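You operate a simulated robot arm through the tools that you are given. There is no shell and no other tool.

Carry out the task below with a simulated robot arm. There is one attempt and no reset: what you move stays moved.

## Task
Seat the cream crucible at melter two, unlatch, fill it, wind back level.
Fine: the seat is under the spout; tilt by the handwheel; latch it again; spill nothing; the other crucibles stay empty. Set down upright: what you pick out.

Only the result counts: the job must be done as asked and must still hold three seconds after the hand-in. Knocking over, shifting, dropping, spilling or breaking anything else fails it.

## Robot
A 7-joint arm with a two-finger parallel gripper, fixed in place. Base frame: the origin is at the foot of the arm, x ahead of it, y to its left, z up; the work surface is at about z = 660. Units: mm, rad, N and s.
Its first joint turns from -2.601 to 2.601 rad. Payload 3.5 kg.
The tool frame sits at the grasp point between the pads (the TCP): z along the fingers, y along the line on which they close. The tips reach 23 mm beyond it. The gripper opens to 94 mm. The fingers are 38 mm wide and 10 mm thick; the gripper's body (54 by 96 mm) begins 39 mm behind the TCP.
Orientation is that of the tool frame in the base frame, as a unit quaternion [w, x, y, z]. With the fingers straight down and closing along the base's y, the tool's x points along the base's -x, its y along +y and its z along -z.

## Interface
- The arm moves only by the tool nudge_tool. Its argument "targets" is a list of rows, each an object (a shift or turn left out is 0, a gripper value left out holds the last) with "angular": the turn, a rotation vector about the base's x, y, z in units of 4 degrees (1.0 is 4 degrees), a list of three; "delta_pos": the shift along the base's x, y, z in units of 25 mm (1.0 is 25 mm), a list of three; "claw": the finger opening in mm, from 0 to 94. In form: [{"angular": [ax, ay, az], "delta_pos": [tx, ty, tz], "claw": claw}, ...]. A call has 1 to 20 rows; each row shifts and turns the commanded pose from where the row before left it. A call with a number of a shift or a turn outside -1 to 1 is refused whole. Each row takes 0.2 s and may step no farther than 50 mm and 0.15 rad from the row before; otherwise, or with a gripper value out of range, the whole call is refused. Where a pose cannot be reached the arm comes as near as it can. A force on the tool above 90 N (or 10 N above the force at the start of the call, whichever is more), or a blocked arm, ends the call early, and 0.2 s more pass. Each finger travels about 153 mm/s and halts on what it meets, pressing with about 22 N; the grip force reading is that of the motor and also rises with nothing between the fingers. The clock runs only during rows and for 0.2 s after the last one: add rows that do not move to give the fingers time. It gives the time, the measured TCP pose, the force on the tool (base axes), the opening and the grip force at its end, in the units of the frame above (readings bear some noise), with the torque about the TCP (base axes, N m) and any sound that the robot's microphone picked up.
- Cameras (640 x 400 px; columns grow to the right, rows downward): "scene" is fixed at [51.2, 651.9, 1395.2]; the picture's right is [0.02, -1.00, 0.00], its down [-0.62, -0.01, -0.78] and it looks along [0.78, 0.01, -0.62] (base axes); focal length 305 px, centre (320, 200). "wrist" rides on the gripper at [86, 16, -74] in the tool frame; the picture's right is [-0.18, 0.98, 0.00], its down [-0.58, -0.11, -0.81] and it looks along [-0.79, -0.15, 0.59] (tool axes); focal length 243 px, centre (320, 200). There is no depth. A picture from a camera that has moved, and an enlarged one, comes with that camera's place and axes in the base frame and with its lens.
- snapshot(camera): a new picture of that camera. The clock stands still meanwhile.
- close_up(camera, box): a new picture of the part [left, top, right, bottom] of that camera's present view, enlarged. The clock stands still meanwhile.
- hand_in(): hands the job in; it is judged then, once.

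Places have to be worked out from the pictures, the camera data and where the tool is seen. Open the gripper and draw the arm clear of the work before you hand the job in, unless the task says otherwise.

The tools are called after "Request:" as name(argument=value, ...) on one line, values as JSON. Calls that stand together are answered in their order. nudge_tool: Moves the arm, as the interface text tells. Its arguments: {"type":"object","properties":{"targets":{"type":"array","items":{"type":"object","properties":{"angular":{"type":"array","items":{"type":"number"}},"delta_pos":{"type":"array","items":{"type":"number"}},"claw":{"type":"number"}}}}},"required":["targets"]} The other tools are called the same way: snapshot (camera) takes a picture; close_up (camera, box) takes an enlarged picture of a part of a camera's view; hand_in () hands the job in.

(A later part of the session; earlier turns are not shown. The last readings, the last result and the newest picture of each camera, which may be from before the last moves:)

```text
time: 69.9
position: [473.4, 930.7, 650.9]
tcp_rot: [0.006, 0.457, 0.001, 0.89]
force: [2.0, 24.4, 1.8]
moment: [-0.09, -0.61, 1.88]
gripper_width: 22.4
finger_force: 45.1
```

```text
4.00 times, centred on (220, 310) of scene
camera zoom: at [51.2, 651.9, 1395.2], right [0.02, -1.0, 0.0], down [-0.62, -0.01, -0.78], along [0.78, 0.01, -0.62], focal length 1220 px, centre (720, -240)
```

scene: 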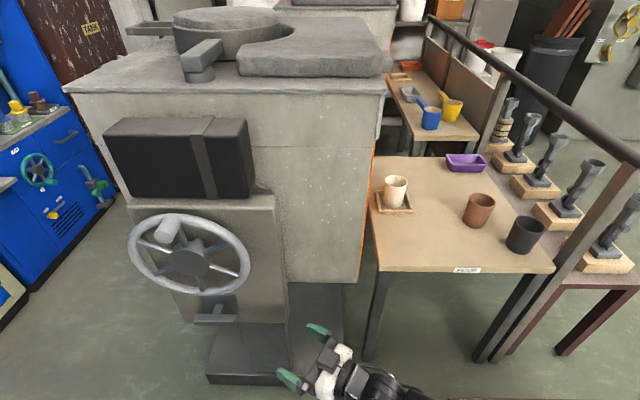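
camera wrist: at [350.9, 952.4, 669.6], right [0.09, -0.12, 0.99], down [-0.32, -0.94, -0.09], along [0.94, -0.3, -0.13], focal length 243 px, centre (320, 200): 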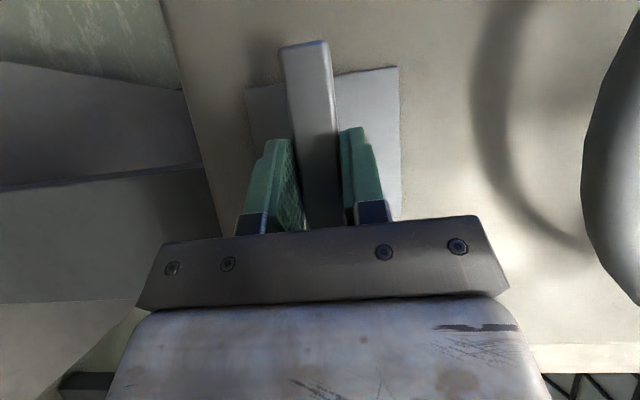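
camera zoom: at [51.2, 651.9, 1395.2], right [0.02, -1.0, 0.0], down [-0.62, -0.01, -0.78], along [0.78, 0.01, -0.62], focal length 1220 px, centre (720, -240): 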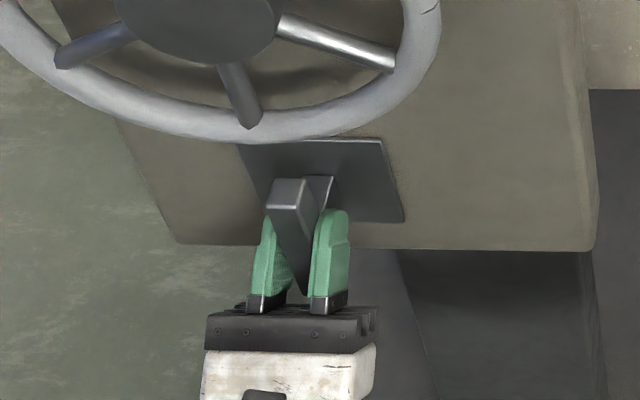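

No stop and no click yet at about 91°. I turn a bit further.

Request:
nudge_tool(targets=[{"angular": [0.5, 0, 0], "delta_pos": [0, 0.04, 0]}, {"angular": [0.5, 0, 0]}, {"angular": [0.5, 0, 0]}, {"angular": [0.5, 0, 0]}, {}])

Request:
close_up(camera="scene", box=[150, 260, 290, 360])

Request:
close_up(camera="wrist", box=[220, 20, 420, 240])

```text
time: 71.1
position: [472.6, 929.9, 651.8]
tcp_rot: [-0.023, 0.456, -0.063, 0.887]
force: [-3.8, 1.9, -7.0]
moment: [-3.1, 0.4, 0.73]
gripper_width: 28.0
finger_force: 45.1
```

```text
4.00 times, centred on (220, 310) of scene
camera zoom: at [51.2, 651.9, 1395.2], right [0.02, -1.0, 0.0], down [-0.62, -0.01, -0.78], along [0.78, 0.01, -0.62], focal length 1220 px, centre (720, -240)
```

zoom: 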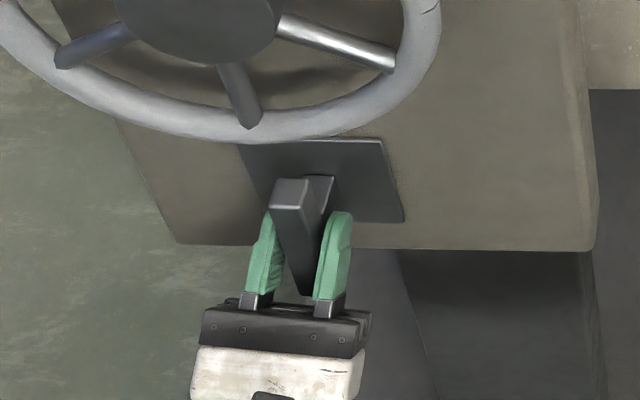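

```text
1.82 times, centred on (320, 130) of wrist
camera zoom: at [361.1, 911.8, 677.5], right [0.09, -0.96, -0.28], down [-0.32, 0.24, -0.92], along [0.94, 0.17, -0.28], focal length 441 px, centre (320, 327)
```

zoom: 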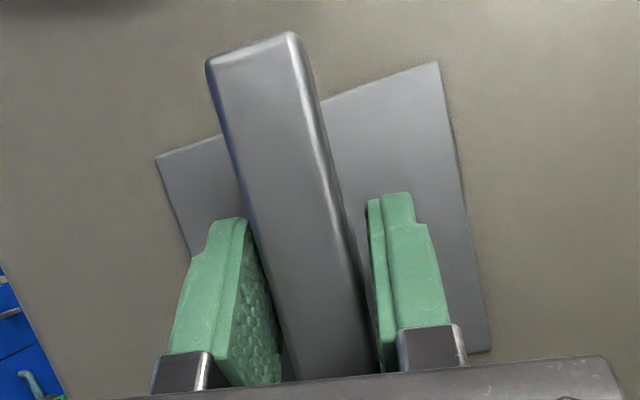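

The grip was forced open to 28 mm with a 3 N·m moment: the bar has hit its stop, now vertical, so the latch is fully over. I turn back a few degrees to relax, open the fingers, and back out.

Request:
nudge_tool(targets=[{"angular": [-0.9, 0, 0]}, {"angular": [-0.9, 0, 0]}, {"claw": 60}, {"claw": 60}, {}])

Request:
close_up(camera="scene", box=[150, 260, 290, 360])

```text
time: 72.3
position: [472.3, 931.1, 652.2]
tcp_rot: [0.005, 0.457, -0.008, 0.889]
force: [0.5, -0.6, 0.0]
moment: [0.05, 0.01, -0.01]
gripper_width: 60.1
finger_force: 0.1
```

```text
4.00 times, centred on (220, 310) of scene
camera zoom: at [51.2, 651.9, 1395.2], right [0.02, -1.0, 0.0], down [-0.62, -0.01, -0.78], along [0.78, 0.01, -0.62], focal length 1220 px, centre (720, -240)
```

zoom: 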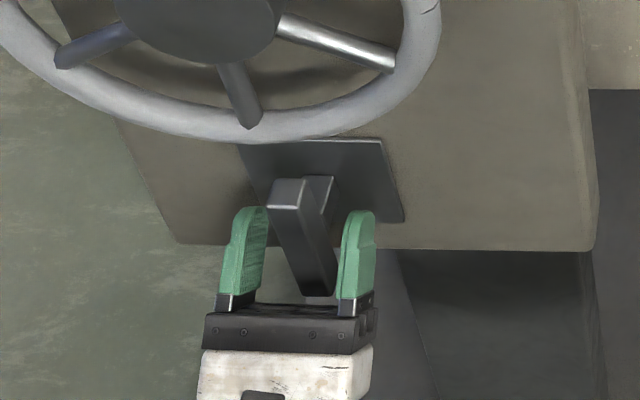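

The T-bar stays vertical on its own. I open fully and back straight out along −x.

Request:
nudge_tool(targets=[{"claw": 80, "delta_pos": [-0.4, 0, 0]}, {"delta_pos": [-0.8, 0, 0]}, {"delta_pos": [-1, 0, 0]}, {"delta_pos": [-1, 0, 0]}, {"delta_pos": [-1, -0.3, 0]}, {}])

Request:
snapshot(camera="wrist")

Request:
snapshot(camera="scene")

```text
time: 73.7
position: [366.3, 921.4, 653.5]
tcp_rot: [0.005, 0.457, -0.007, 0.889]
force: [0.9, 0.3, 0.2]
moment: [-0.03, -0.02, -0.01]
gripper_width: 79.8
finger_force: 0.1
```

```text
taken
camera wrist: at [255.2, 907.0, 680.7], right [0.09, -0.98, -0.16], down [-0.32, 0.12, -0.94], along [0.94, 0.14, -0.3], focal length 243 px, centre (320, 200)
```

wrist: 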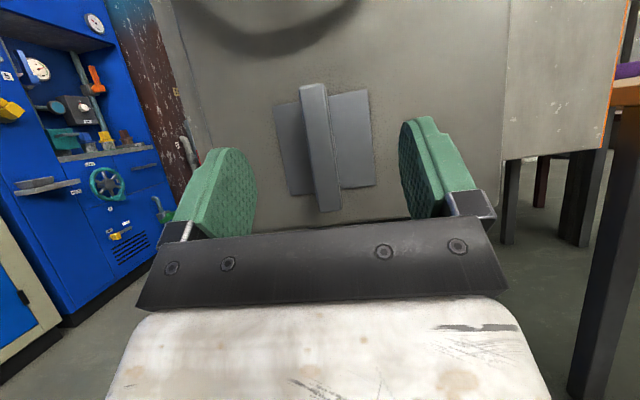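

```text
taken
```

scene: 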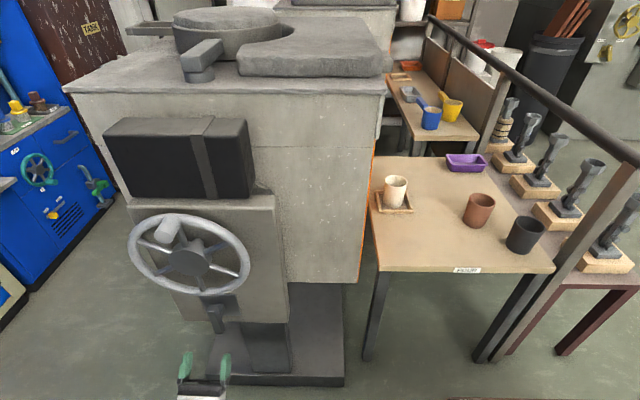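

The T-bar stands vertical, so the latch is released. Now I roll back to the vertical-closing orientation while rising in front of the wheel, keeping clear of the knob.

Request:
nudge_tool(targets=[{"angular": [-1, 0, 0], "delta_pos": [-0.3, -0.1, 0.2], "claw": 80}, {"angular": [-1, 0, 0], "delta_pos": [-0.3, -0.1, 0.3]}, {"angular": [-1, 0, 0], "delta_pos": [-0.3, -0.1, 0.4]}, {"angular": [-1, 0, 0], "delta_pos": [-0.3, -0.1, 0.5]}, {"angular": [-1, 0, 0], "delta_pos": [0, -0.1, 0.5]}, {"angular": [-1, 0, 0], "delta_pos": [0, -0.1, 0.5]}, {"angular": [-1, 0, 0], "delta_pos": [0, -0.1, 0.5]}, {"angular": [-1, 0, 0], "delta_pos": [0, -0.1, 0.5]}, {"angular": [-1, 0, 0], "delta_pos": [0, -0.1, 0.5]}, {"angular": [-1, 0, 0], "delta_pos": [0, -0.1, 0.5]}, {"angular": [-1, 0, 0], "delta_pos": [0, -0.1, 0.5]}, {"angular": [-1, 0, 0], "delta_pos": [0, -0.1, 0.5]}, {"angular": [-1, 0, 0], "delta_pos": [0, -0.1, 0.5]}, {"angular": [-1, 0, 0], "delta_pos": [0, -0.1, 0.5]}, {"angular": [-1, 0, 0], "delta_pos": [0, -0.1, 0.5]}, {"angular": [-1, 0, 0], "delta_pos": [0, -0.1, 0.5]}, {"angular": [-1, 0, 0], "delta_pos": [0, -0.1, 0.5]}, {"angular": [-1, 0, 0], "delta_pos": [0, -0.1, 0.5]}, {"angular": [-1, 0, 0], "delta_pos": [0, -0.1, 0.5]}, {}])

Request:
snapshot(camera="wrist")

Request:
snapshot(camera="scene")

```text
time: 77.9
position: [337.7, 876.0, 874.4]
tcp_rot: [0.285, 0.357, 0.542, 0.705]
force: [-0.2, 0.3, 1.1]
moment: [0.01, 0.01, -0.01]
gripper_width: 80.0
finger_force: 0.1
```

```text
taken
camera wrist: at [226.7, 897.8, 895.9], right [0.09, -0.39, 0.92], down [-0.31, -0.88, -0.35], along [0.94, -0.26, -0.2], focal length 243 px, centre (320, 200)
```

wrist: 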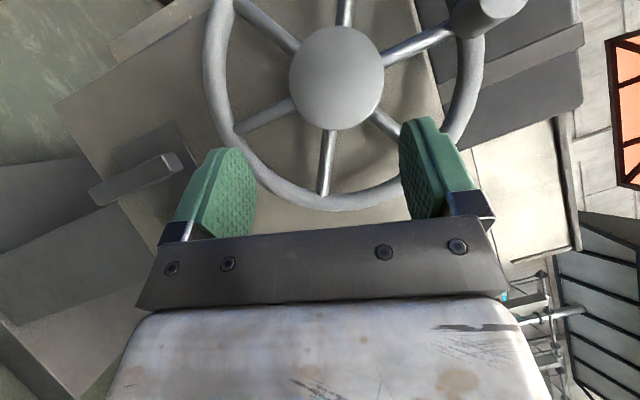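

```text
taken
```

scene: 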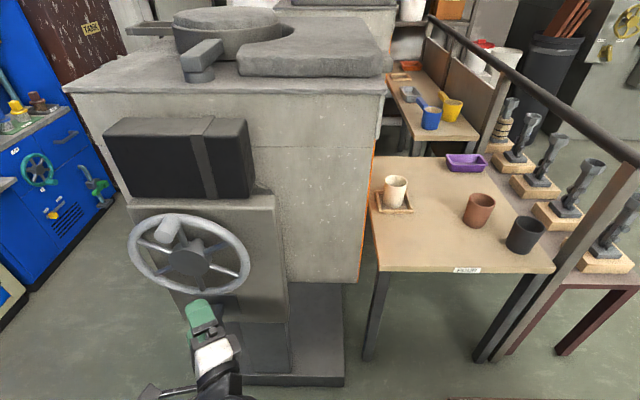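

I finish the roll and rise to the knob's height, staying back along the approach line.

Request:
nudge_tool(targets=[{"angular": [-0.97, 0, 0], "delta_pos": [0, 0, 0.8]}, {"angular": [-0.97, 0, 0], "delta_pos": [0, 0, 1]}, {"angular": [-0.97, 0, 0], "delta_pos": [0, 0, 1]}, {"angular": [-0.97, 0, 0], "delta_pos": [0, 0, 1]}, {"delta_pos": [0, 0, 1]}, {"delta_pos": [0, 0, 1]}, {}])

Request:
snapshot(camera="wrist")

Request:
close_up(camera="scene", box=[110, 190, 310, 350])

```text
time: 79.5
position: [335.8, 874.5, 1020.1]
tcp_rot: [0.331, 0.315, 0.632, 0.626]
force: [0.0, -1.0, -0.3]
moment: [-0.02, 0.01, 0.01]
gripper_width: 80.0
finger_force: 0.0
```

```text
taken
camera wrist: at [224.2, 902.0, 1035.5], right [0.09, -0.13, 0.99], down [-0.32, -0.94, -0.1], along [0.94, -0.3, -0.13], focal length 243 px, centre (320, 200)
```

wrist: 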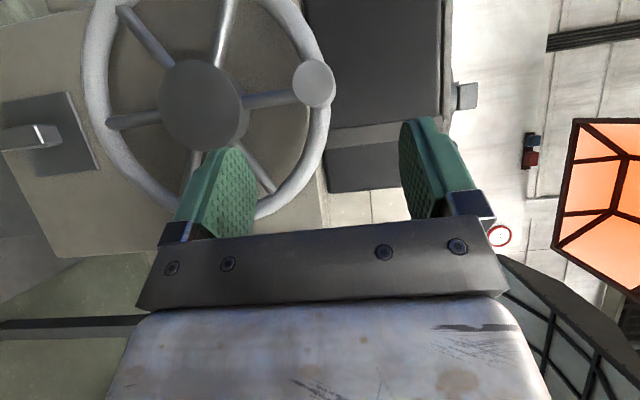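

```text
2.50 times, centred on (210, 270) of scene
camera zoom: at [51.2, 651.9, 1395.2], right [0.02, -1.0, 0.0], down [-0.62, -0.01, -0.78], along [0.78, 0.01, -0.62], focal length 763 px, centre (595, 25)
```

zoom: 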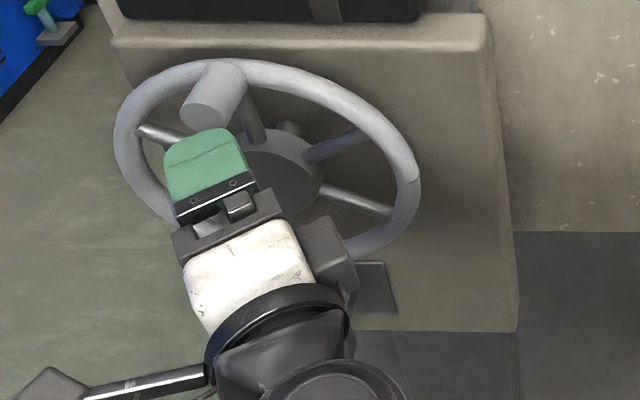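

Triangulation puts the knob's end at about [425, 929.5, 1016.5], about 33 mm thick, and the hub at about [460, 931, 903]. So the crank radius is about 113 mm. I move in so the fingers straddle the knob above and below.

Request:
nudge_tool(targets=[{"delta_pos": [0.9, 0.52, -0.04]}, {"delta_pos": [0.9, 0.52, -0.04]}, {"delta_pos": [0.9, 0.52, -0.03]}, {"delta_pos": [0.6, 0.35, -0.03]}, {}])

Request:
snapshot(camera="wrist")

Request:
close_up(camera="scene", box=[110, 190, 310, 350])

```text
time: 80.7
position: [419.9, 922.5, 1017.3]
tcp_rot: [0.33, 0.315, 0.632, 0.626]
force: [-1.7, 0.9, 0.8]
moment: [0.0, -0.04, 0.02]
gripper_width: 80.2
finger_force: 0.1
```

```text
taken
camera wrist: at [308.9, 948.7, 1031.0], right [0.09, -0.13, 0.99], down [-0.31, -0.94, -0.1], along [0.94, -0.3, -0.13], focal length 243 px, centre (320, 200)
```

wrist: 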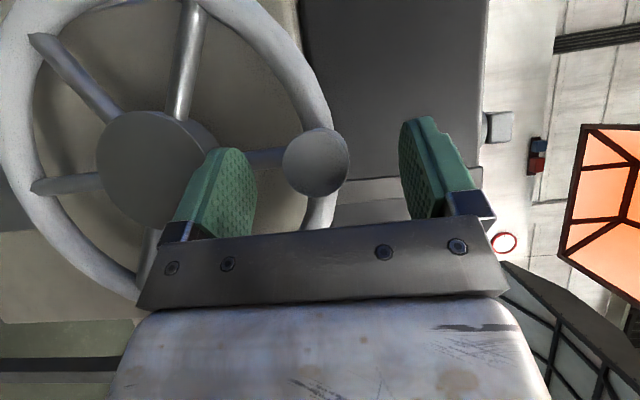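

```text
2.50 times, centred on (210, 270) of scene
camera zoom: at [51.2, 651.9, 1395.2], right [0.02, -1.0, 0.0], down [-0.62, -0.01, -0.78], along [0.78, 0.01, -0.62], focal length 763 px, centre (595, 25)
```

zoom: 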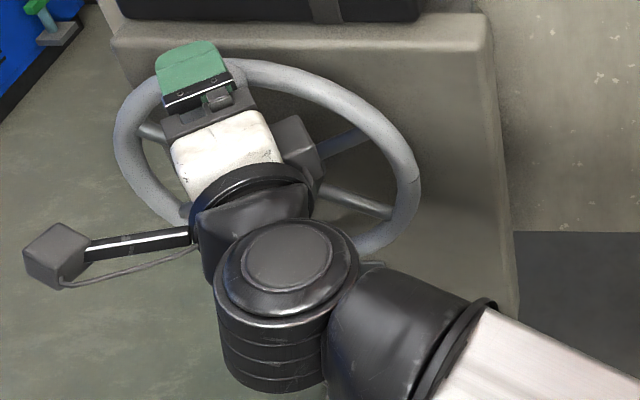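

The knob sits right between the fingers, end face at about [425, 930.5, 1016]. I go in the last few millimetres and close on it.

Request:
nudge_tool(targets=[{"delta_pos": [0.36, 0.3, -0.05]}, {}, {"claw": 0}, {"claw": 0}, {"claw": 0}, {}])

Request:
snapshot(camera="wrist")

```text
time: 82.1
position: [429.4, 929.3, 1016.0]
tcp_rot: [0.33, 0.317, 0.632, 0.626]
force: [-0.3, -1.7, 1.3]
moment: [0.15, 1.82, -0.11]
gripper_width: 32.2
finger_force: 44.8
```

```text
taken
camera wrist: at [317.9, 955.9, 1029.9], right [0.09, -0.13, 0.99], down [-0.32, -0.94, -0.1], along [0.94, -0.3, -0.13], focal length 243 px, centre (320, 200)
```

wrist: 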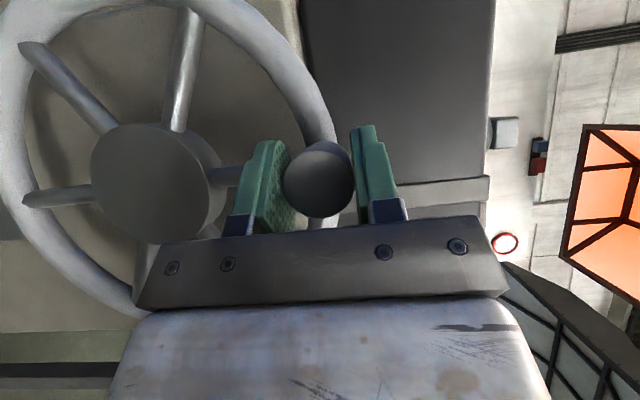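

The knob is held. I test a small clockwise turn (top toward −y, about 6°) and watch force and sound.

Request:
nudge_tool(targets=[{"delta_pos": [0, -0.24, -0.006]}, {"delta_pos": [0, -0.24, -0.018]}, {}])

Request:
snapshot(camera="scene")

Request:
snapshot(camera="wrist")

```text
time: 82.9
position: [429.1, 918.0, 1013.9]
tcp_rot: [0.331, 0.315, 0.632, 0.626]
force: [1.8, 8.3, -0.8]
moment: [0.17, 1.52, 1.27]
gripper_width: 31.9
finger_force: 45.7
```

```text
taken
```

scene: 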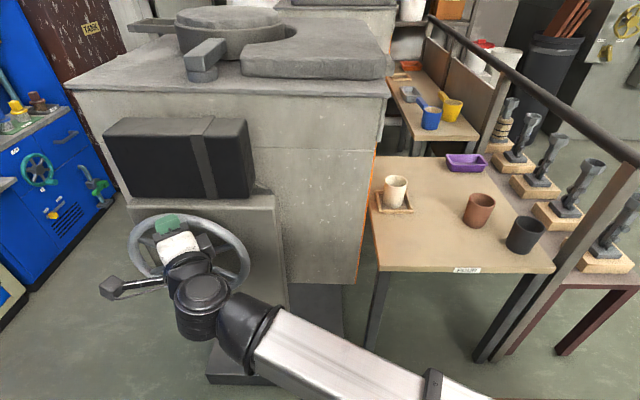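

```text
taken
camera wrist: at [317.8, 944.4, 1029.3], right [0.09, -0.13, 0.99], down [-0.31, -0.94, -0.1], along [0.94, -0.3, -0.13], focal length 243 px, centre (320, 200)
```

wrist: 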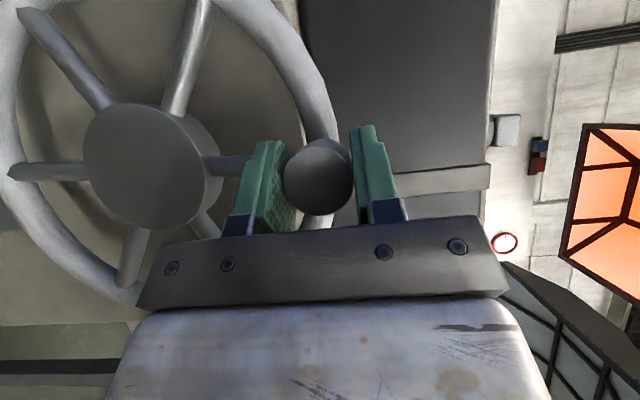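

The wheel turned with only about 8 N, and the furnace top shifted slightly (left side up), so this direction tips it toward the table. I zoom in to gauge the tilt and the spout.

Request:
close_up(camera="scene", box=[40, 0, 440, 250])

Request:
close_up(camera="scene", box=[350, 40, 450, 220])

```text
1.60 times, centred on (240, 125) of scene
camera zoom: at [51.2, 651.9, 1395.2], right [0.02, -1.0, 0.0], down [-0.62, -0.01, -0.78], along [0.78, 0.01, -0.62], focal length 488 px, centre (448, 320)
```

zoom: 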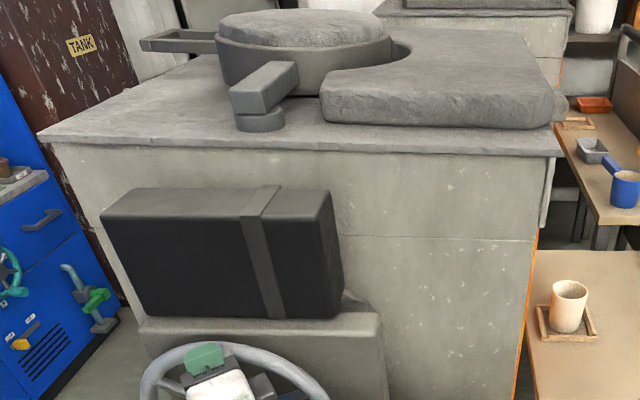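

```text
2.22 times, centred on (400, 130) of scene
camera zoom: at [51.2, 651.9, 1395.2], right [0.02, -1.0, 0.0], down [-0.62, -0.01, -0.78], along [0.78, 0.01, -0.62], focal length 678 px, centre (142, 356)
```

zoom: 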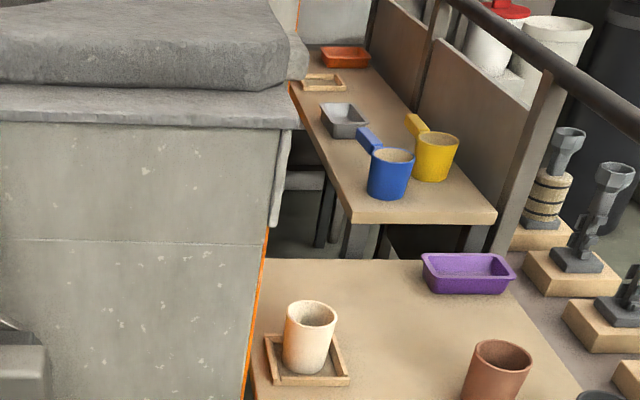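

Six degrees of wheel gave roughly 2° of tilt, so the gearing is about 3:1 and I must go in small steps. I turn another 8° clockwise and re-check.

Request:
nudge_tool(targets=[{"delta_pos": [0, -0.156, -0.02]}, {"delta_pos": [0, -0.155, -0.024]}, {"delta_pos": [0, -0.154, -0.031]}, {"delta_pos": [0, -0.153, -0.034]}, {}])

Request:
close_up(camera="scene", box=[350, 40, 450, 220])

Request:
snapshot(camera="scene")

```text
time: 84.1
position: [430.4, 901.4, 1013.8]
tcp_rot: [0.331, 0.316, 0.632, 0.626]
force: [7.0, 3.7, 5.9]
moment: [0.15, 1.36, 0.55]
gripper_width: 31.0
finger_force: 44.3
```

```text
2.22 times, centred on (400, 130) of scene
camera zoom: at [51.2, 651.9, 1395.2], right [0.02, -1.0, 0.0], down [-0.62, -0.01, -0.78], along [0.78, 0.01, -0.62], focal length 678 px, centre (142, 356)
```

zoom: 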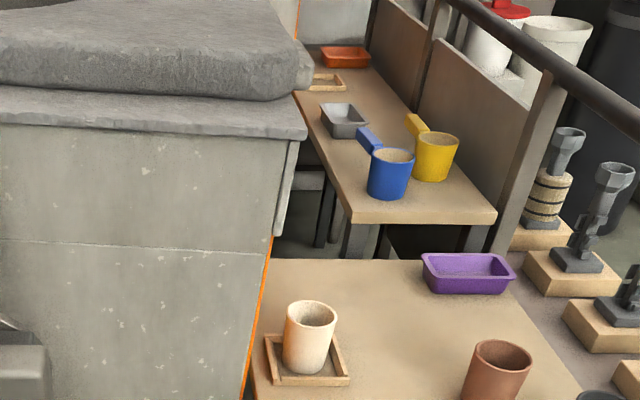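

```text
taken
```

scene: 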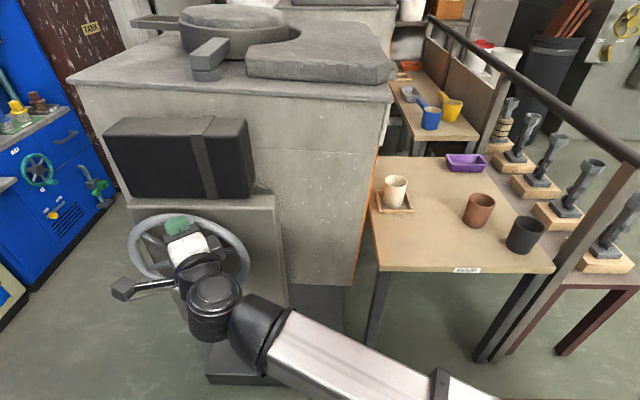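

Tilt is now about 3–4° and nothing is flowing yet. I continue with another 12° of wheel.

Request:
nudge_tool(targets=[{"delta_pos": [0, -0.151, -0.043]}, {"delta_pos": [0, -0.151, -0.043]}, {"delta_pos": [0, -0.148, -0.054]}, {"delta_pos": [0, -0.147, -0.054]}, {"delta_pos": [0, -0.144, -0.064]}, {"delta_pos": [0, -0.143, -0.064]}, {}])

Request:
close_up(camera="scene", box=[350, 40, 450, 220])

Request:
snapshot(camera="scene")

Request:
snapshot(camera="wrist")

```text
time: 85.7
position: [429.6, 878.2, 1006.3]
tcp_rot: [0.332, 0.316, 0.631, 0.626]
force: [14.0, -10.6, 46.6]
moment: [0.84, 1.03, 0.63]
gripper_width: 32.0
finger_force: 44.6
```

```text
2.22 times, centred on (400, 130) of scene
camera zoom: at [51.2, 651.9, 1395.2], right [0.02, -1.0, 0.0], down [-0.62, -0.01, -0.78], along [0.78, 0.01, -0.62], focal length 678 px, centre (142, 356)
```

zoom: 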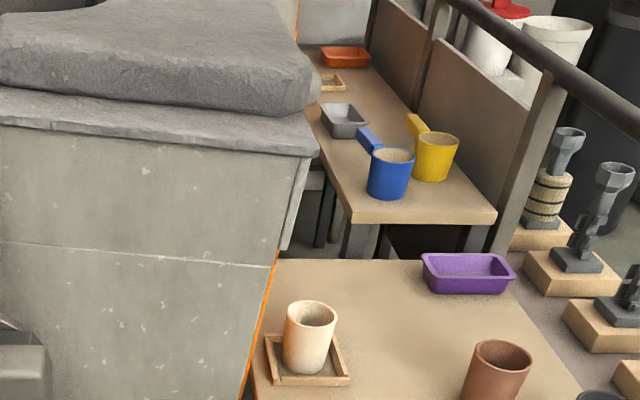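

```text
taken
```

scene: 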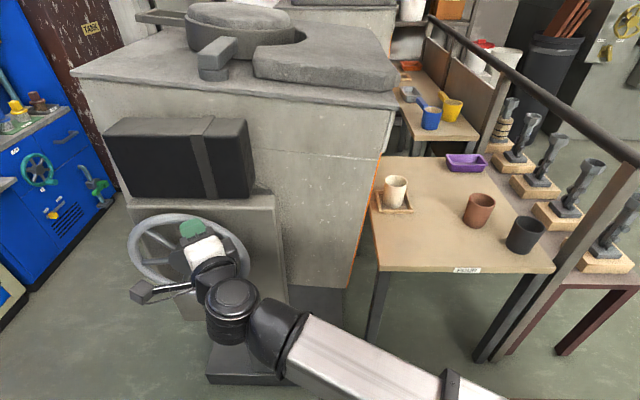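

```text
taken
camera wrist: at [317.7, 905.0, 1020.4], right [0.09, -0.13, 0.99], down [-0.32, -0.94, -0.1], along [0.94, -0.3, -0.13], focal length 243 px, centre (320, 200)
```

wrist: 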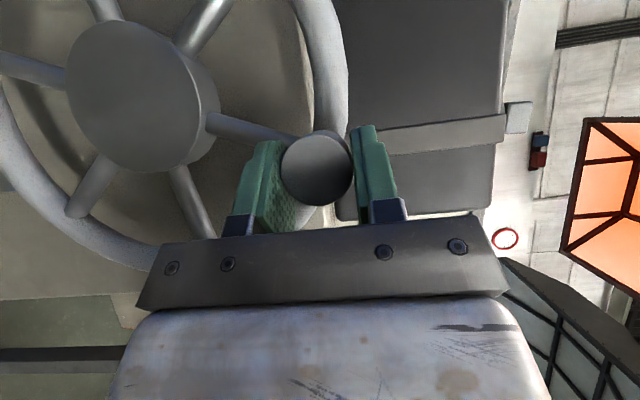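

The knob slipped about 6 mm sideways in the pads and a 47 N radial load built up because my path was slightly inside the true circle. I relax that radially outward and read the force again.

Request:
nudge_tool(targets=[{"delta_pos": [0, 0, 0.08]}, {"delta_pos": [0, 0.08, 0.08]}, {}, {}])

Request:
snapshot(camera="wrist")

```text
time: 86.7
position: [428.7, 882.2, 1007.0]
tcp_rot: [0.331, 0.315, 0.632, 0.626]
force: [11.4, -11.1, 17.1]
moment: [0.07, 1.39, -1.26]
gripper_width: 31.5
finger_force: 44.5
```

```text
taken
camera wrist: at [317.6, 909.4, 1022.4], right [0.09, -0.13, 0.99], down [-0.32, -0.94, -0.1], along [0.94, -0.3, -0.13], focal length 243 px, centre (320, 200)
```

wrist: 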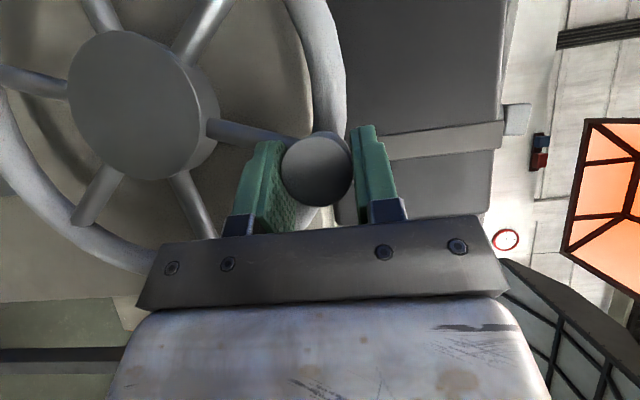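

The static tangential load is near zero, so the wheel seems to hold itself. I check that safely by opening only a little (the fingers still enclose the knob) and watching whether the knob drifts.

Request:
nudge_tool(targets=[{"claw": 44}, {"claw": 44}, {"claw": 44}, {}])

Request:
snapshot(camera="wrist")

Request:
close_up(camera="scene", box=[350, 40, 450, 220])

```text
time: 87.7
position: [428.0, 882.2, 1006.9]
tcp_rot: [0.331, 0.316, 0.632, 0.626]
force: [-0.2, 0.1, 0.1]
moment: [0.02, -0.03, 0.01]
gripper_width: 43.6
finger_force: 0.0
```

```text
taken
camera wrist: at [317.2, 909.9, 1022.1], right [0.09, -0.13, 0.99], down [-0.31, -0.94, -0.1], along [0.94, -0.3, -0.13], focal length 243 px, centre (320, 200)
```

wrist: 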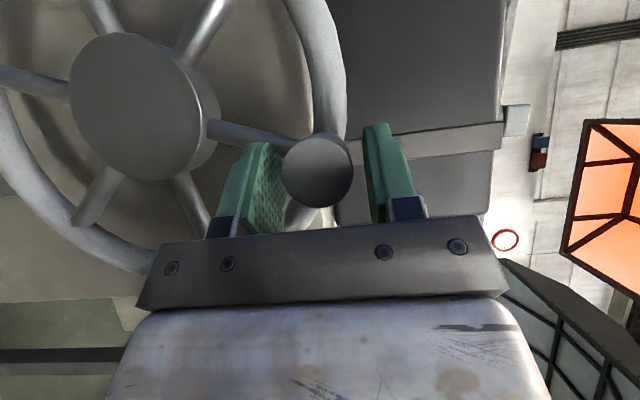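

```text
2.22 times, centred on (400, 130) of scene
camera zoom: at [51.2, 651.9, 1395.2], right [0.02, -1.0, 0.0], down [-0.62, -0.01, -0.78], along [0.78, 0.01, -0.62], focal length 678 px, centre (142, 356)
```

zoom: 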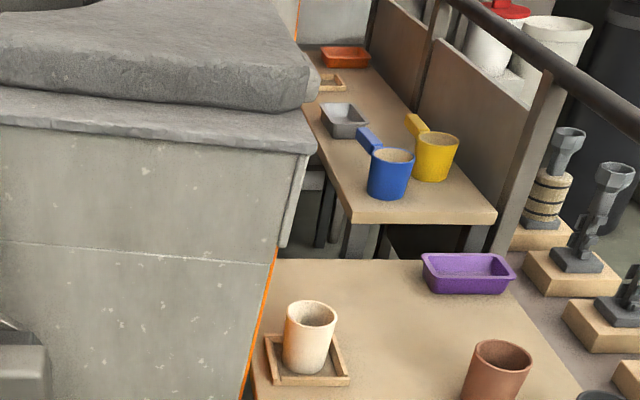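

The wheel holds its position when released, so I can re-grip freely. I open wider, centre on the knob, and turn the gripper about x by −64° so the fingers close along the direction of travel.

Request:
nudge_tool(targets=[{"claw": 70, "delta_pos": [0, 0.14, 0]}, {"delta_pos": [0, 0.14, 0]}, {"angular": [-1, 0, 0]}, {"angular": [-1, 0, 0]}, {"angular": [-1, 0, 0]}, {"angular": [-1, 0, 0]}, {"angular": [-1, 0, 0]}, {"angular": [-1, 0, 0]}, {"angular": [-1, 0, 0]}, {"angular": [-1, 0, 0]}, {"angular": [-1, 0, 0]}, {"angular": [-1, 0, 0]}, {"angular": [-1, 0, 0]}, {"angular": [-1, 0, 0]}, {"angular": [-1, 0, 0]}, {"angular": [-1, 0, 0]}, {"angular": [-1, 0, 0]}, {"angular": [-1, 0, 0]}, {}])

Request:
snapshot(camera="wrist")

Request:
snapshot(camera="scene")

```text
time: 91.7
position: [428.5, 889.3, 1008.3]
tcp_rot: [0.447, 0.093, 0.868, 0.195]
force: [0.6, 0.2, -0.2]
moment: [-0.02, -0.05, 0.01]
gripper_width: 70.1
finger_force: 0.1
```

```text
taken
camera wrist: at [317.6, 913.8, 990.6], right [0.09, 0.83, 0.55], down [-0.32, -0.5, 0.81], along [0.94, -0.25, 0.22], focal length 243 px, centre (320, 200)
```

wrist: 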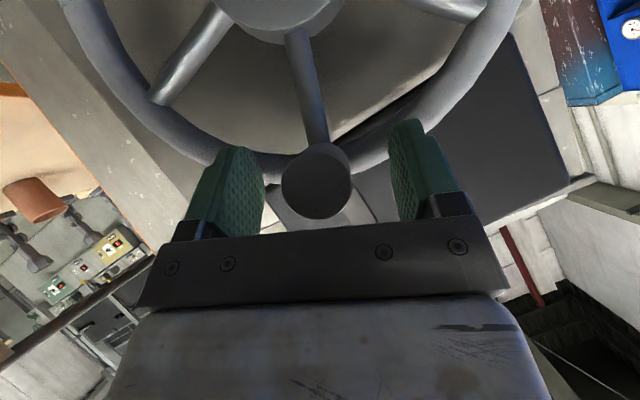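

```text
taken
```

scene: 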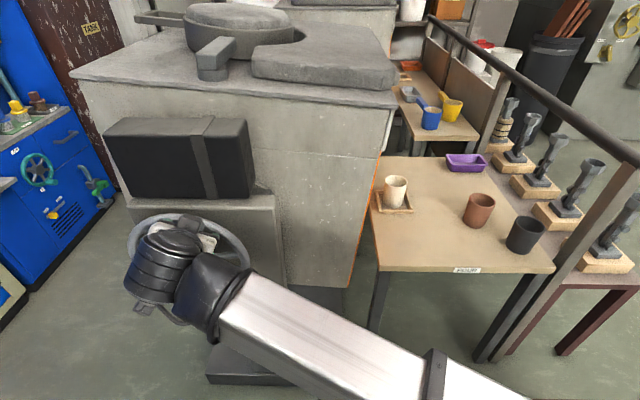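

The knob is now centred between the fingers along the direction of travel. I close, then turn the wheel another 8° together with the gripper.

Request:
nudge_tool(targets=[{"claw": 0}, {"claw": 0}, {"claw": 0}, {}])

Request:
nudge_tool(targets=[{"delta_pos": [0, -0.1403, -0.0624], "angular": [0.5, 0, 0]}, {"delta_pos": [0, -0.138, -0.0673], "angular": [0.5, 0, 0]}, {"delta_pos": [0, -0.1356, -0.0721], "angular": [0.5, 0, 0]}, {"delta_pos": [0, -0.133, -0.0768], "angular": [0.5, 0, 0]}, {}])

Request:
close_up(camera="scene", box=[350, 40, 450, 220])

Request:
snapshot(camera="wrist")

```text
time: 92.7
position: [429.3, 888.5, 1008.0]
tcp_rot: [0.448, 0.093, 0.868, 0.196]
force: [-0.7, -3.8, -2.1]
moment: [-0.32, 0.39, -1.99]
gripper_width: 31.9
finger_force: 45.2
```

```text
time: 93.9
position: [429.2, 874.9, 1002.4]
tcp_rot: [0.44, 0.124, 0.852, 0.256]
force: [-0.9, 0.4, 17.9]
moment: [0.47, 1.27, -0.96]
gripper_width: 32.0
finger_force: 45.1
```

```text
2.22 times, centred on (400, 130) of scene
camera zoom: at [51.2, 651.9, 1395.2], right [0.02, -1.0, 0.0], down [-0.62, -0.01, -0.78], along [0.78, 0.01, -0.62], focal length 678 px, centre (142, 356)
```

zoom: 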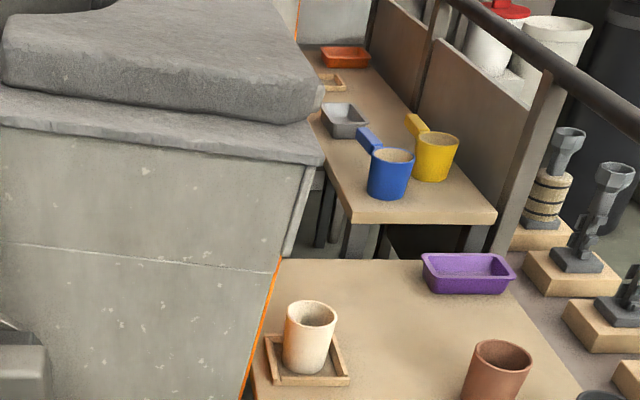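

```text
taken
camera wrist: at [317.7, 901.9, 987.2], right [0.09, 0.74, 0.66], down [-0.32, -0.61, 0.73], along [0.94, -0.28, 0.18], focal length 243 px, centre (320, 200)
```

wrist: 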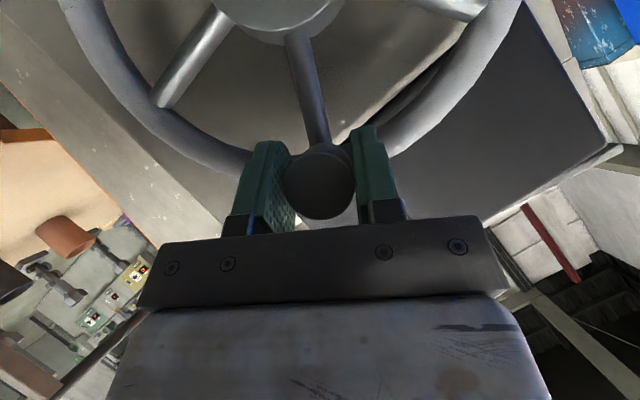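

The grip is now rigid with the wheel (about 31°). No flow yet, so I continue another 8°.

Request:
nudge_tool(targets=[{"delta_pos": [0, -0.145, -0.05], "angular": [0.5, 0, 0]}, {"delta_pos": [0, -0.1285, -0.0867], "angular": [0.5, 0, 0]}, {"delta_pos": [0, -0.1254, -0.0911], "angular": [0.5, 0, 0]}, {"delta_pos": [0, -0.1221, -0.0954], "angular": [0.5, 0, 0]}, {}])

Request:
close_up(camera="scene", box=[350, 40, 450, 220])

Request:
snapshot(camera="scene")

```text
time: 95.1
position: [429.5, 862.9, 993.3]
tcp_rot: [0.43, 0.154, 0.832, 0.315]
force: [-2.4, -3.5, 14.5]
moment: [0.36, 0.54, -1.17]
gripper_width: 32.1
finger_force: 44.7
```

```text
2.22 times, centred on (400, 130) of scene
camera zoom: at [51.2, 651.9, 1395.2], right [0.02, -1.0, 0.0], down [-0.62, -0.01, -0.78], along [0.78, 0.01, -0.62], focal length 678 px, centre (142, 356)
```

zoom: 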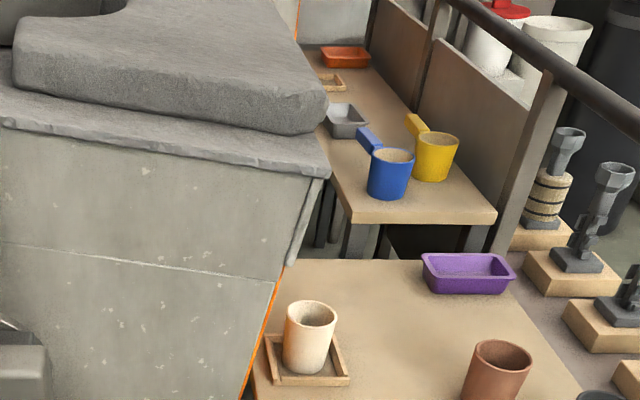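

```text
taken
```

scene: 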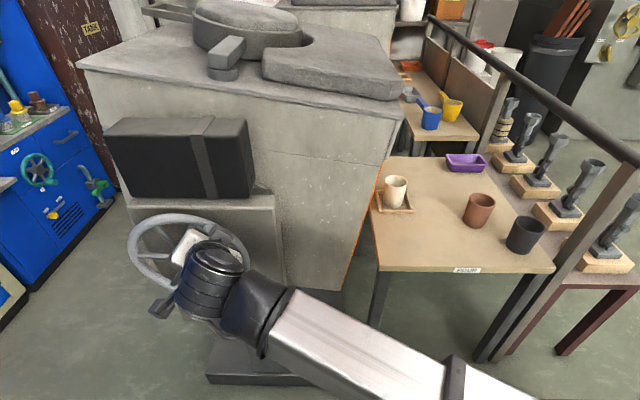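

Tilt is about 8° at 38° of wheel, still no flow. I continue in smaller steps, watching for the stream between spout and crucible.

Request:
nudge_tool(targets=[{"delta_pos": [0, -0.1198, -0.09], "angular": [0.5, 0, 0]}, {"delta_pos": [0, -0.1163, -0.1025], "angular": [0.5, 0, 0]}, {"delta_pos": [0, -0.1126, -0.1065], "angular": [0.5, 0, 0]}, {}])

Request:
close_up(camera="scene", box=[350, 40, 450, 220])

```text
time: 96.1
position: [428.7, 854.1, 986.1]
tcp_rot: [0.422, 0.177, 0.814, 0.358]
force: [2.8, -6.8, 20.0]
moment: [0.41, 1.27, -0.69]
gripper_width: 32.1
finger_force: 45.0
```

```text
2.22 times, centred on (400, 130) of scene
camera zoom: at [51.2, 651.9, 1395.2], right [0.02, -1.0, 0.0], down [-0.62, -0.01, -0.78], along [0.78, 0.01, -0.62], focal length 678 px, centre (142, 356)
```

zoom: 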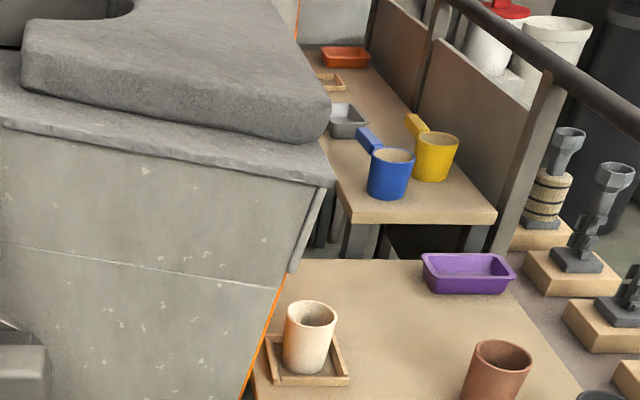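

No flow at about 44° of wheel. Another 6°.

Request:
nudge_tool(targets=[{"delta_pos": [0, -0.13, -0.09], "angular": [0.5, 0, 0]}, {"delta_pos": [0, -0.1056, -0.1141], "angular": [0.5, 0, 0]}, {"delta_pos": [0, -0.1016, -0.1177], "angular": [0.5, 0, 0]}, {}])

Request:
close_up(camera="scene", box=[350, 40, 450, 220])

```text
time: 97.1
position: [428.6, 844.7, 976.8]
tcp_rot: [0.412, 0.198, 0.795, 0.4]
force: [12.6, -8.9, 16.1]
moment: [0.44, 1.14, -0.58]
gripper_width: 32.1
finger_force: 45.2
```

```text
2.22 times, centred on (400, 130) of scene
camera zoom: at [51.2, 651.9, 1395.2], right [0.02, -1.0, 0.0], down [-0.62, -0.01, -0.78], along [0.78, 0.01, -0.62], focal length 678 px, centre (142, 356)
```

zoom: 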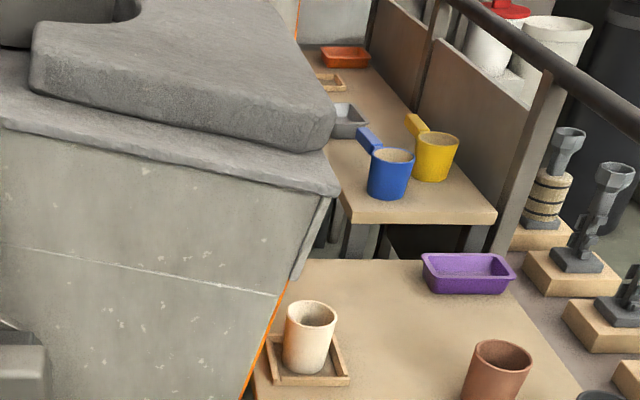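

Still dry at about 51° of wheel (≈11° tilt). Another 6°, smaller after that.

Request:
nudge_tool(targets=[{"delta_pos": [0, -0.1, -0.11], "angular": [0.5, 0, 0]}, {"delta_pos": [0, -0.0914, -0.1258], "angular": [0.5, 0, 0]}, {"delta_pos": [0, -0.087, -0.1289], "angular": [0.5, 0, 0]}, {}])

Request:
close_up(camera="scene", box=[350, 40, 450, 220])

Request:
snapshot(camera="scene")

```text
time: 98.1
position: [429.1, 838.7, 968.6]
tcp_rot: [0.401, 0.22, 0.772, 0.441]
force: [16.3, -8.9, 15.0]
moment: [0.5, 1.17, -0.64]
gripper_width: 32.0
finger_force: 44.8
```

```text
2.22 times, centred on (400, 130) of scene
camera zoom: at [51.2, 651.9, 1395.2], right [0.02, -1.0, 0.0], down [-0.62, -0.01, -0.78], along [0.78, 0.01, -0.62], focal length 678 px, centre (142, 356)
```

zoom: 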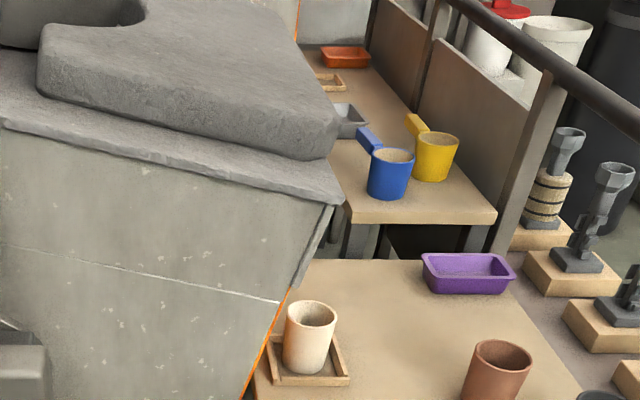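

```text
taken
```

scene: 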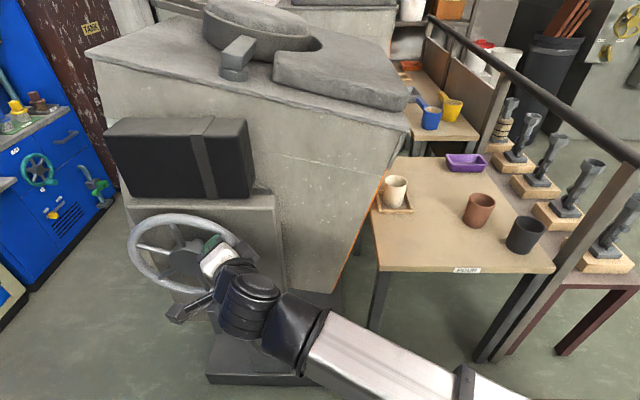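

Tilt is about 13° and still dry. I continue in 4° wheel steps, checking the crucible each time.

Request:
nudge_tool(targets=[{"delta_pos": [-0.02, -0.09, -0.12], "angular": [0.5, 0, 0]}, {"delta_pos": [0, -0.0801, -0.1333], "angular": [0.5, 0, 0]}, {}])

Request:
close_up(camera="scene", box=[350, 100, 450, 220])

```text
time: 98.9
position: [428.3, 835.4, 962.2]
tcp_rot: [0.394, 0.233, 0.756, 0.468]
force: [21.3, -8.7, 12.3]
moment: [0.48, 1.41, -0.15]
gripper_width: 31.8
finger_force: 45.1
```

```text
3.33 times, centred on (400, 160) of scene
camera zoom: at [51.2, 651.9, 1395.2], right [0.02, -1.0, 0.0], down [-0.62, -0.01, -0.78], along [0.78, 0.01, -0.62], focal length 1017 px, centre (53, 333)
```

zoom: 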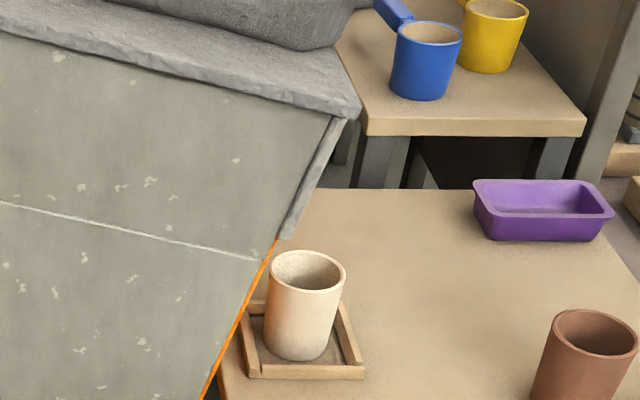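

Still dry at about 60° of wheel. Another 4°.

Request:
nudge_tool(targets=[{"delta_pos": [0.04, -0.0754, -0.136], "angular": [0.5, 0, 0]}, {"delta_pos": [0, -0.0706, -0.1386], "angular": [0.5, 0, 0]}, {}])

Request:
close_up(camera="scene", box=[350, 100, 450, 220])

```text
time: 99.7
position: [428.5, 831.2, 955.3]
tcp_rot: [0.384, 0.246, 0.74, 0.495]
force: [9.2, -6.3, 11.4]
moment: [0.59, 1.39, 0.04]
gripper_width: 32.2
finger_force: 45.0
```

```text
3.33 times, centred on (400, 160) of scene
camera zoom: at [51.2, 651.9, 1395.2], right [0.02, -1.0, 0.0], down [-0.62, -0.01, -0.78], along [0.78, 0.01, -0.62], focal length 1017 px, centre (53, 333)
```

zoom: 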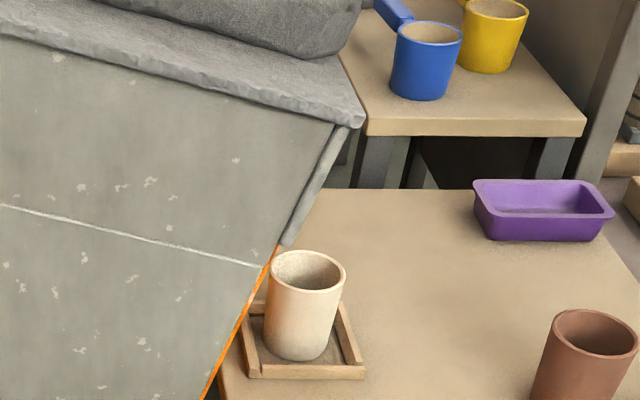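

Still no flow at about 64° of wheel. Another 4°.

Request:
nudge_tool(targets=[{"delta_pos": [0.02, -0.0657, -0.1409], "angular": [0.5, 0, 0]}, {"delta_pos": [0, -0.0608, -0.1431], "angular": [0.5, 0, 0]}, {}])

Request:
close_up(camera="scene", box=[350, 100, 450, 220])

```text
time: 100.5
position: [428.2, 826.7, 946.5]
tcp_rot: [0.375, 0.26, 0.722, 0.52]
force: [-6.9, -11.4, 11.0]
moment: [0.52, 1.56, 0.3]
gripper_width: 31.9
finger_force: 45.2
```

```text
3.33 times, centred on (400, 160) of scene
camera zoom: at [51.2, 651.9, 1395.2], right [0.02, -1.0, 0.0], down [-0.62, -0.01, -0.78], along [0.78, 0.01, -0.62], focal length 1017 px, centre (53, 333)
```

zoom: 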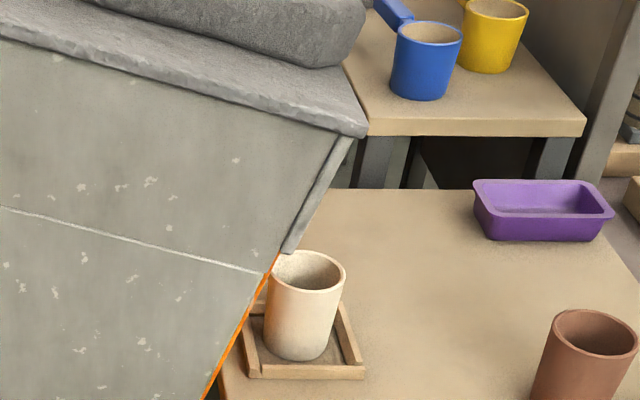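

Dry still at 69° of wheel (≈16–17° tilt). Another 4°.

Request:
nudge_tool(targets=[{"delta_pos": [-0.02, -0.0532, -0.1461], "angular": [0.5, 0, 0]}, {"delta_pos": [0, -0.048, -0.1479], "angular": [0.5, 0, 0]}, {}])

Request:
close_up(camera="scene", box=[350, 100, 450, 220])

```text
time: 101.3
position: [429.0, 824.5, 939.1]
tcp_rot: [0.367, 0.273, 0.704, 0.544]
force: [-8.7, -16.6, 11.0]
moment: [0.4, 1.58, 0.26]
gripper_width: 32.2
finger_force: 44.4
```

```text
3.33 times, centred on (400, 160) of scene
camera zoom: at [51.2, 651.9, 1395.2], right [0.02, -1.0, 0.0], down [-0.62, -0.01, -0.78], along [0.78, 0.01, -0.62], focal length 1017 px, centre (53, 333)
```

zoom: 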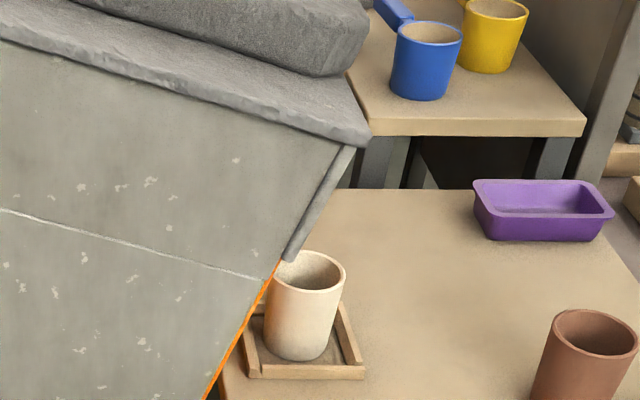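

Nothing yet at 73°. Another 4°.

Request:
nudge_tool(targets=[{"delta_pos": [0, -0.07, -0.1495], "angular": [0.5, 0, 0]}, {"delta_pos": [0, -0.0376, -0.1509], "angular": [0.5, 0, 0]}, {}])

Request:
close_up(camera="scene", box=[350, 100, 450, 220])

```text
time: 102.1
position: [429.4, 821.0, 932.7]
tcp_rot: [0.357, 0.285, 0.685, 0.568]
force: [-9.6, -13.6, 9.1]
moment: [0.42, 1.26, -0.57]
gripper_width: 32.3
finger_force: 44.6
```

```text
3.33 times, centred on (400, 160) of scene
camera zoom: at [51.2, 651.9, 1395.2], right [0.02, -1.0, 0.0], down [-0.62, -0.01, -0.78], along [0.78, 0.01, -0.62], focal length 1017 px, centre (53, 333)
```

zoom: 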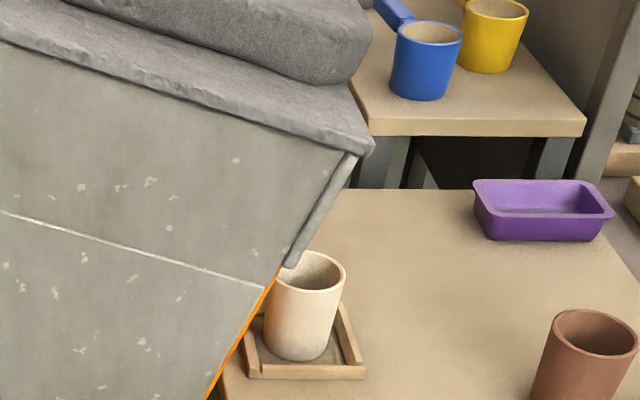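

Dry at 76.5°. Another 4°.

Request:
nudge_tool(targets=[{"delta_pos": [0, -0.0323, -0.1521], "angular": [0.5, 0, 0]}, {"delta_pos": [0, -0.027, -0.1531], "angular": [0.5, 0, 0]}, {}])

Request:
close_up(camera="scene", box=[350, 100, 450, 220])

```text
time: 102.9
position: [427.6, 820.0, 926.4]
tcp_rot: [0.346, 0.298, 0.664, 0.592]
force: [-12.8, -17.6, 7.6]
moment: [0.4, 1.37, 0.24]
gripper_width: 32.1
finger_force: 44.4
```

```text
3.33 times, centred on (400, 160) of scene
camera zoom: at [51.2, 651.9, 1395.2], right [0.02, -1.0, 0.0], down [-0.62, -0.01, -0.78], along [0.78, 0.01, -0.62], focal length 1017 px, centre (53, 333)
```

zoom: 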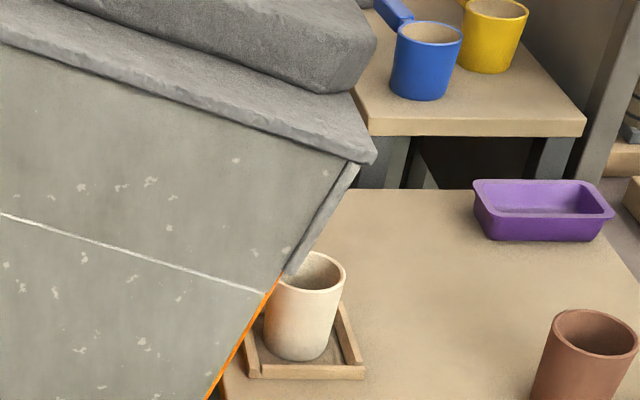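

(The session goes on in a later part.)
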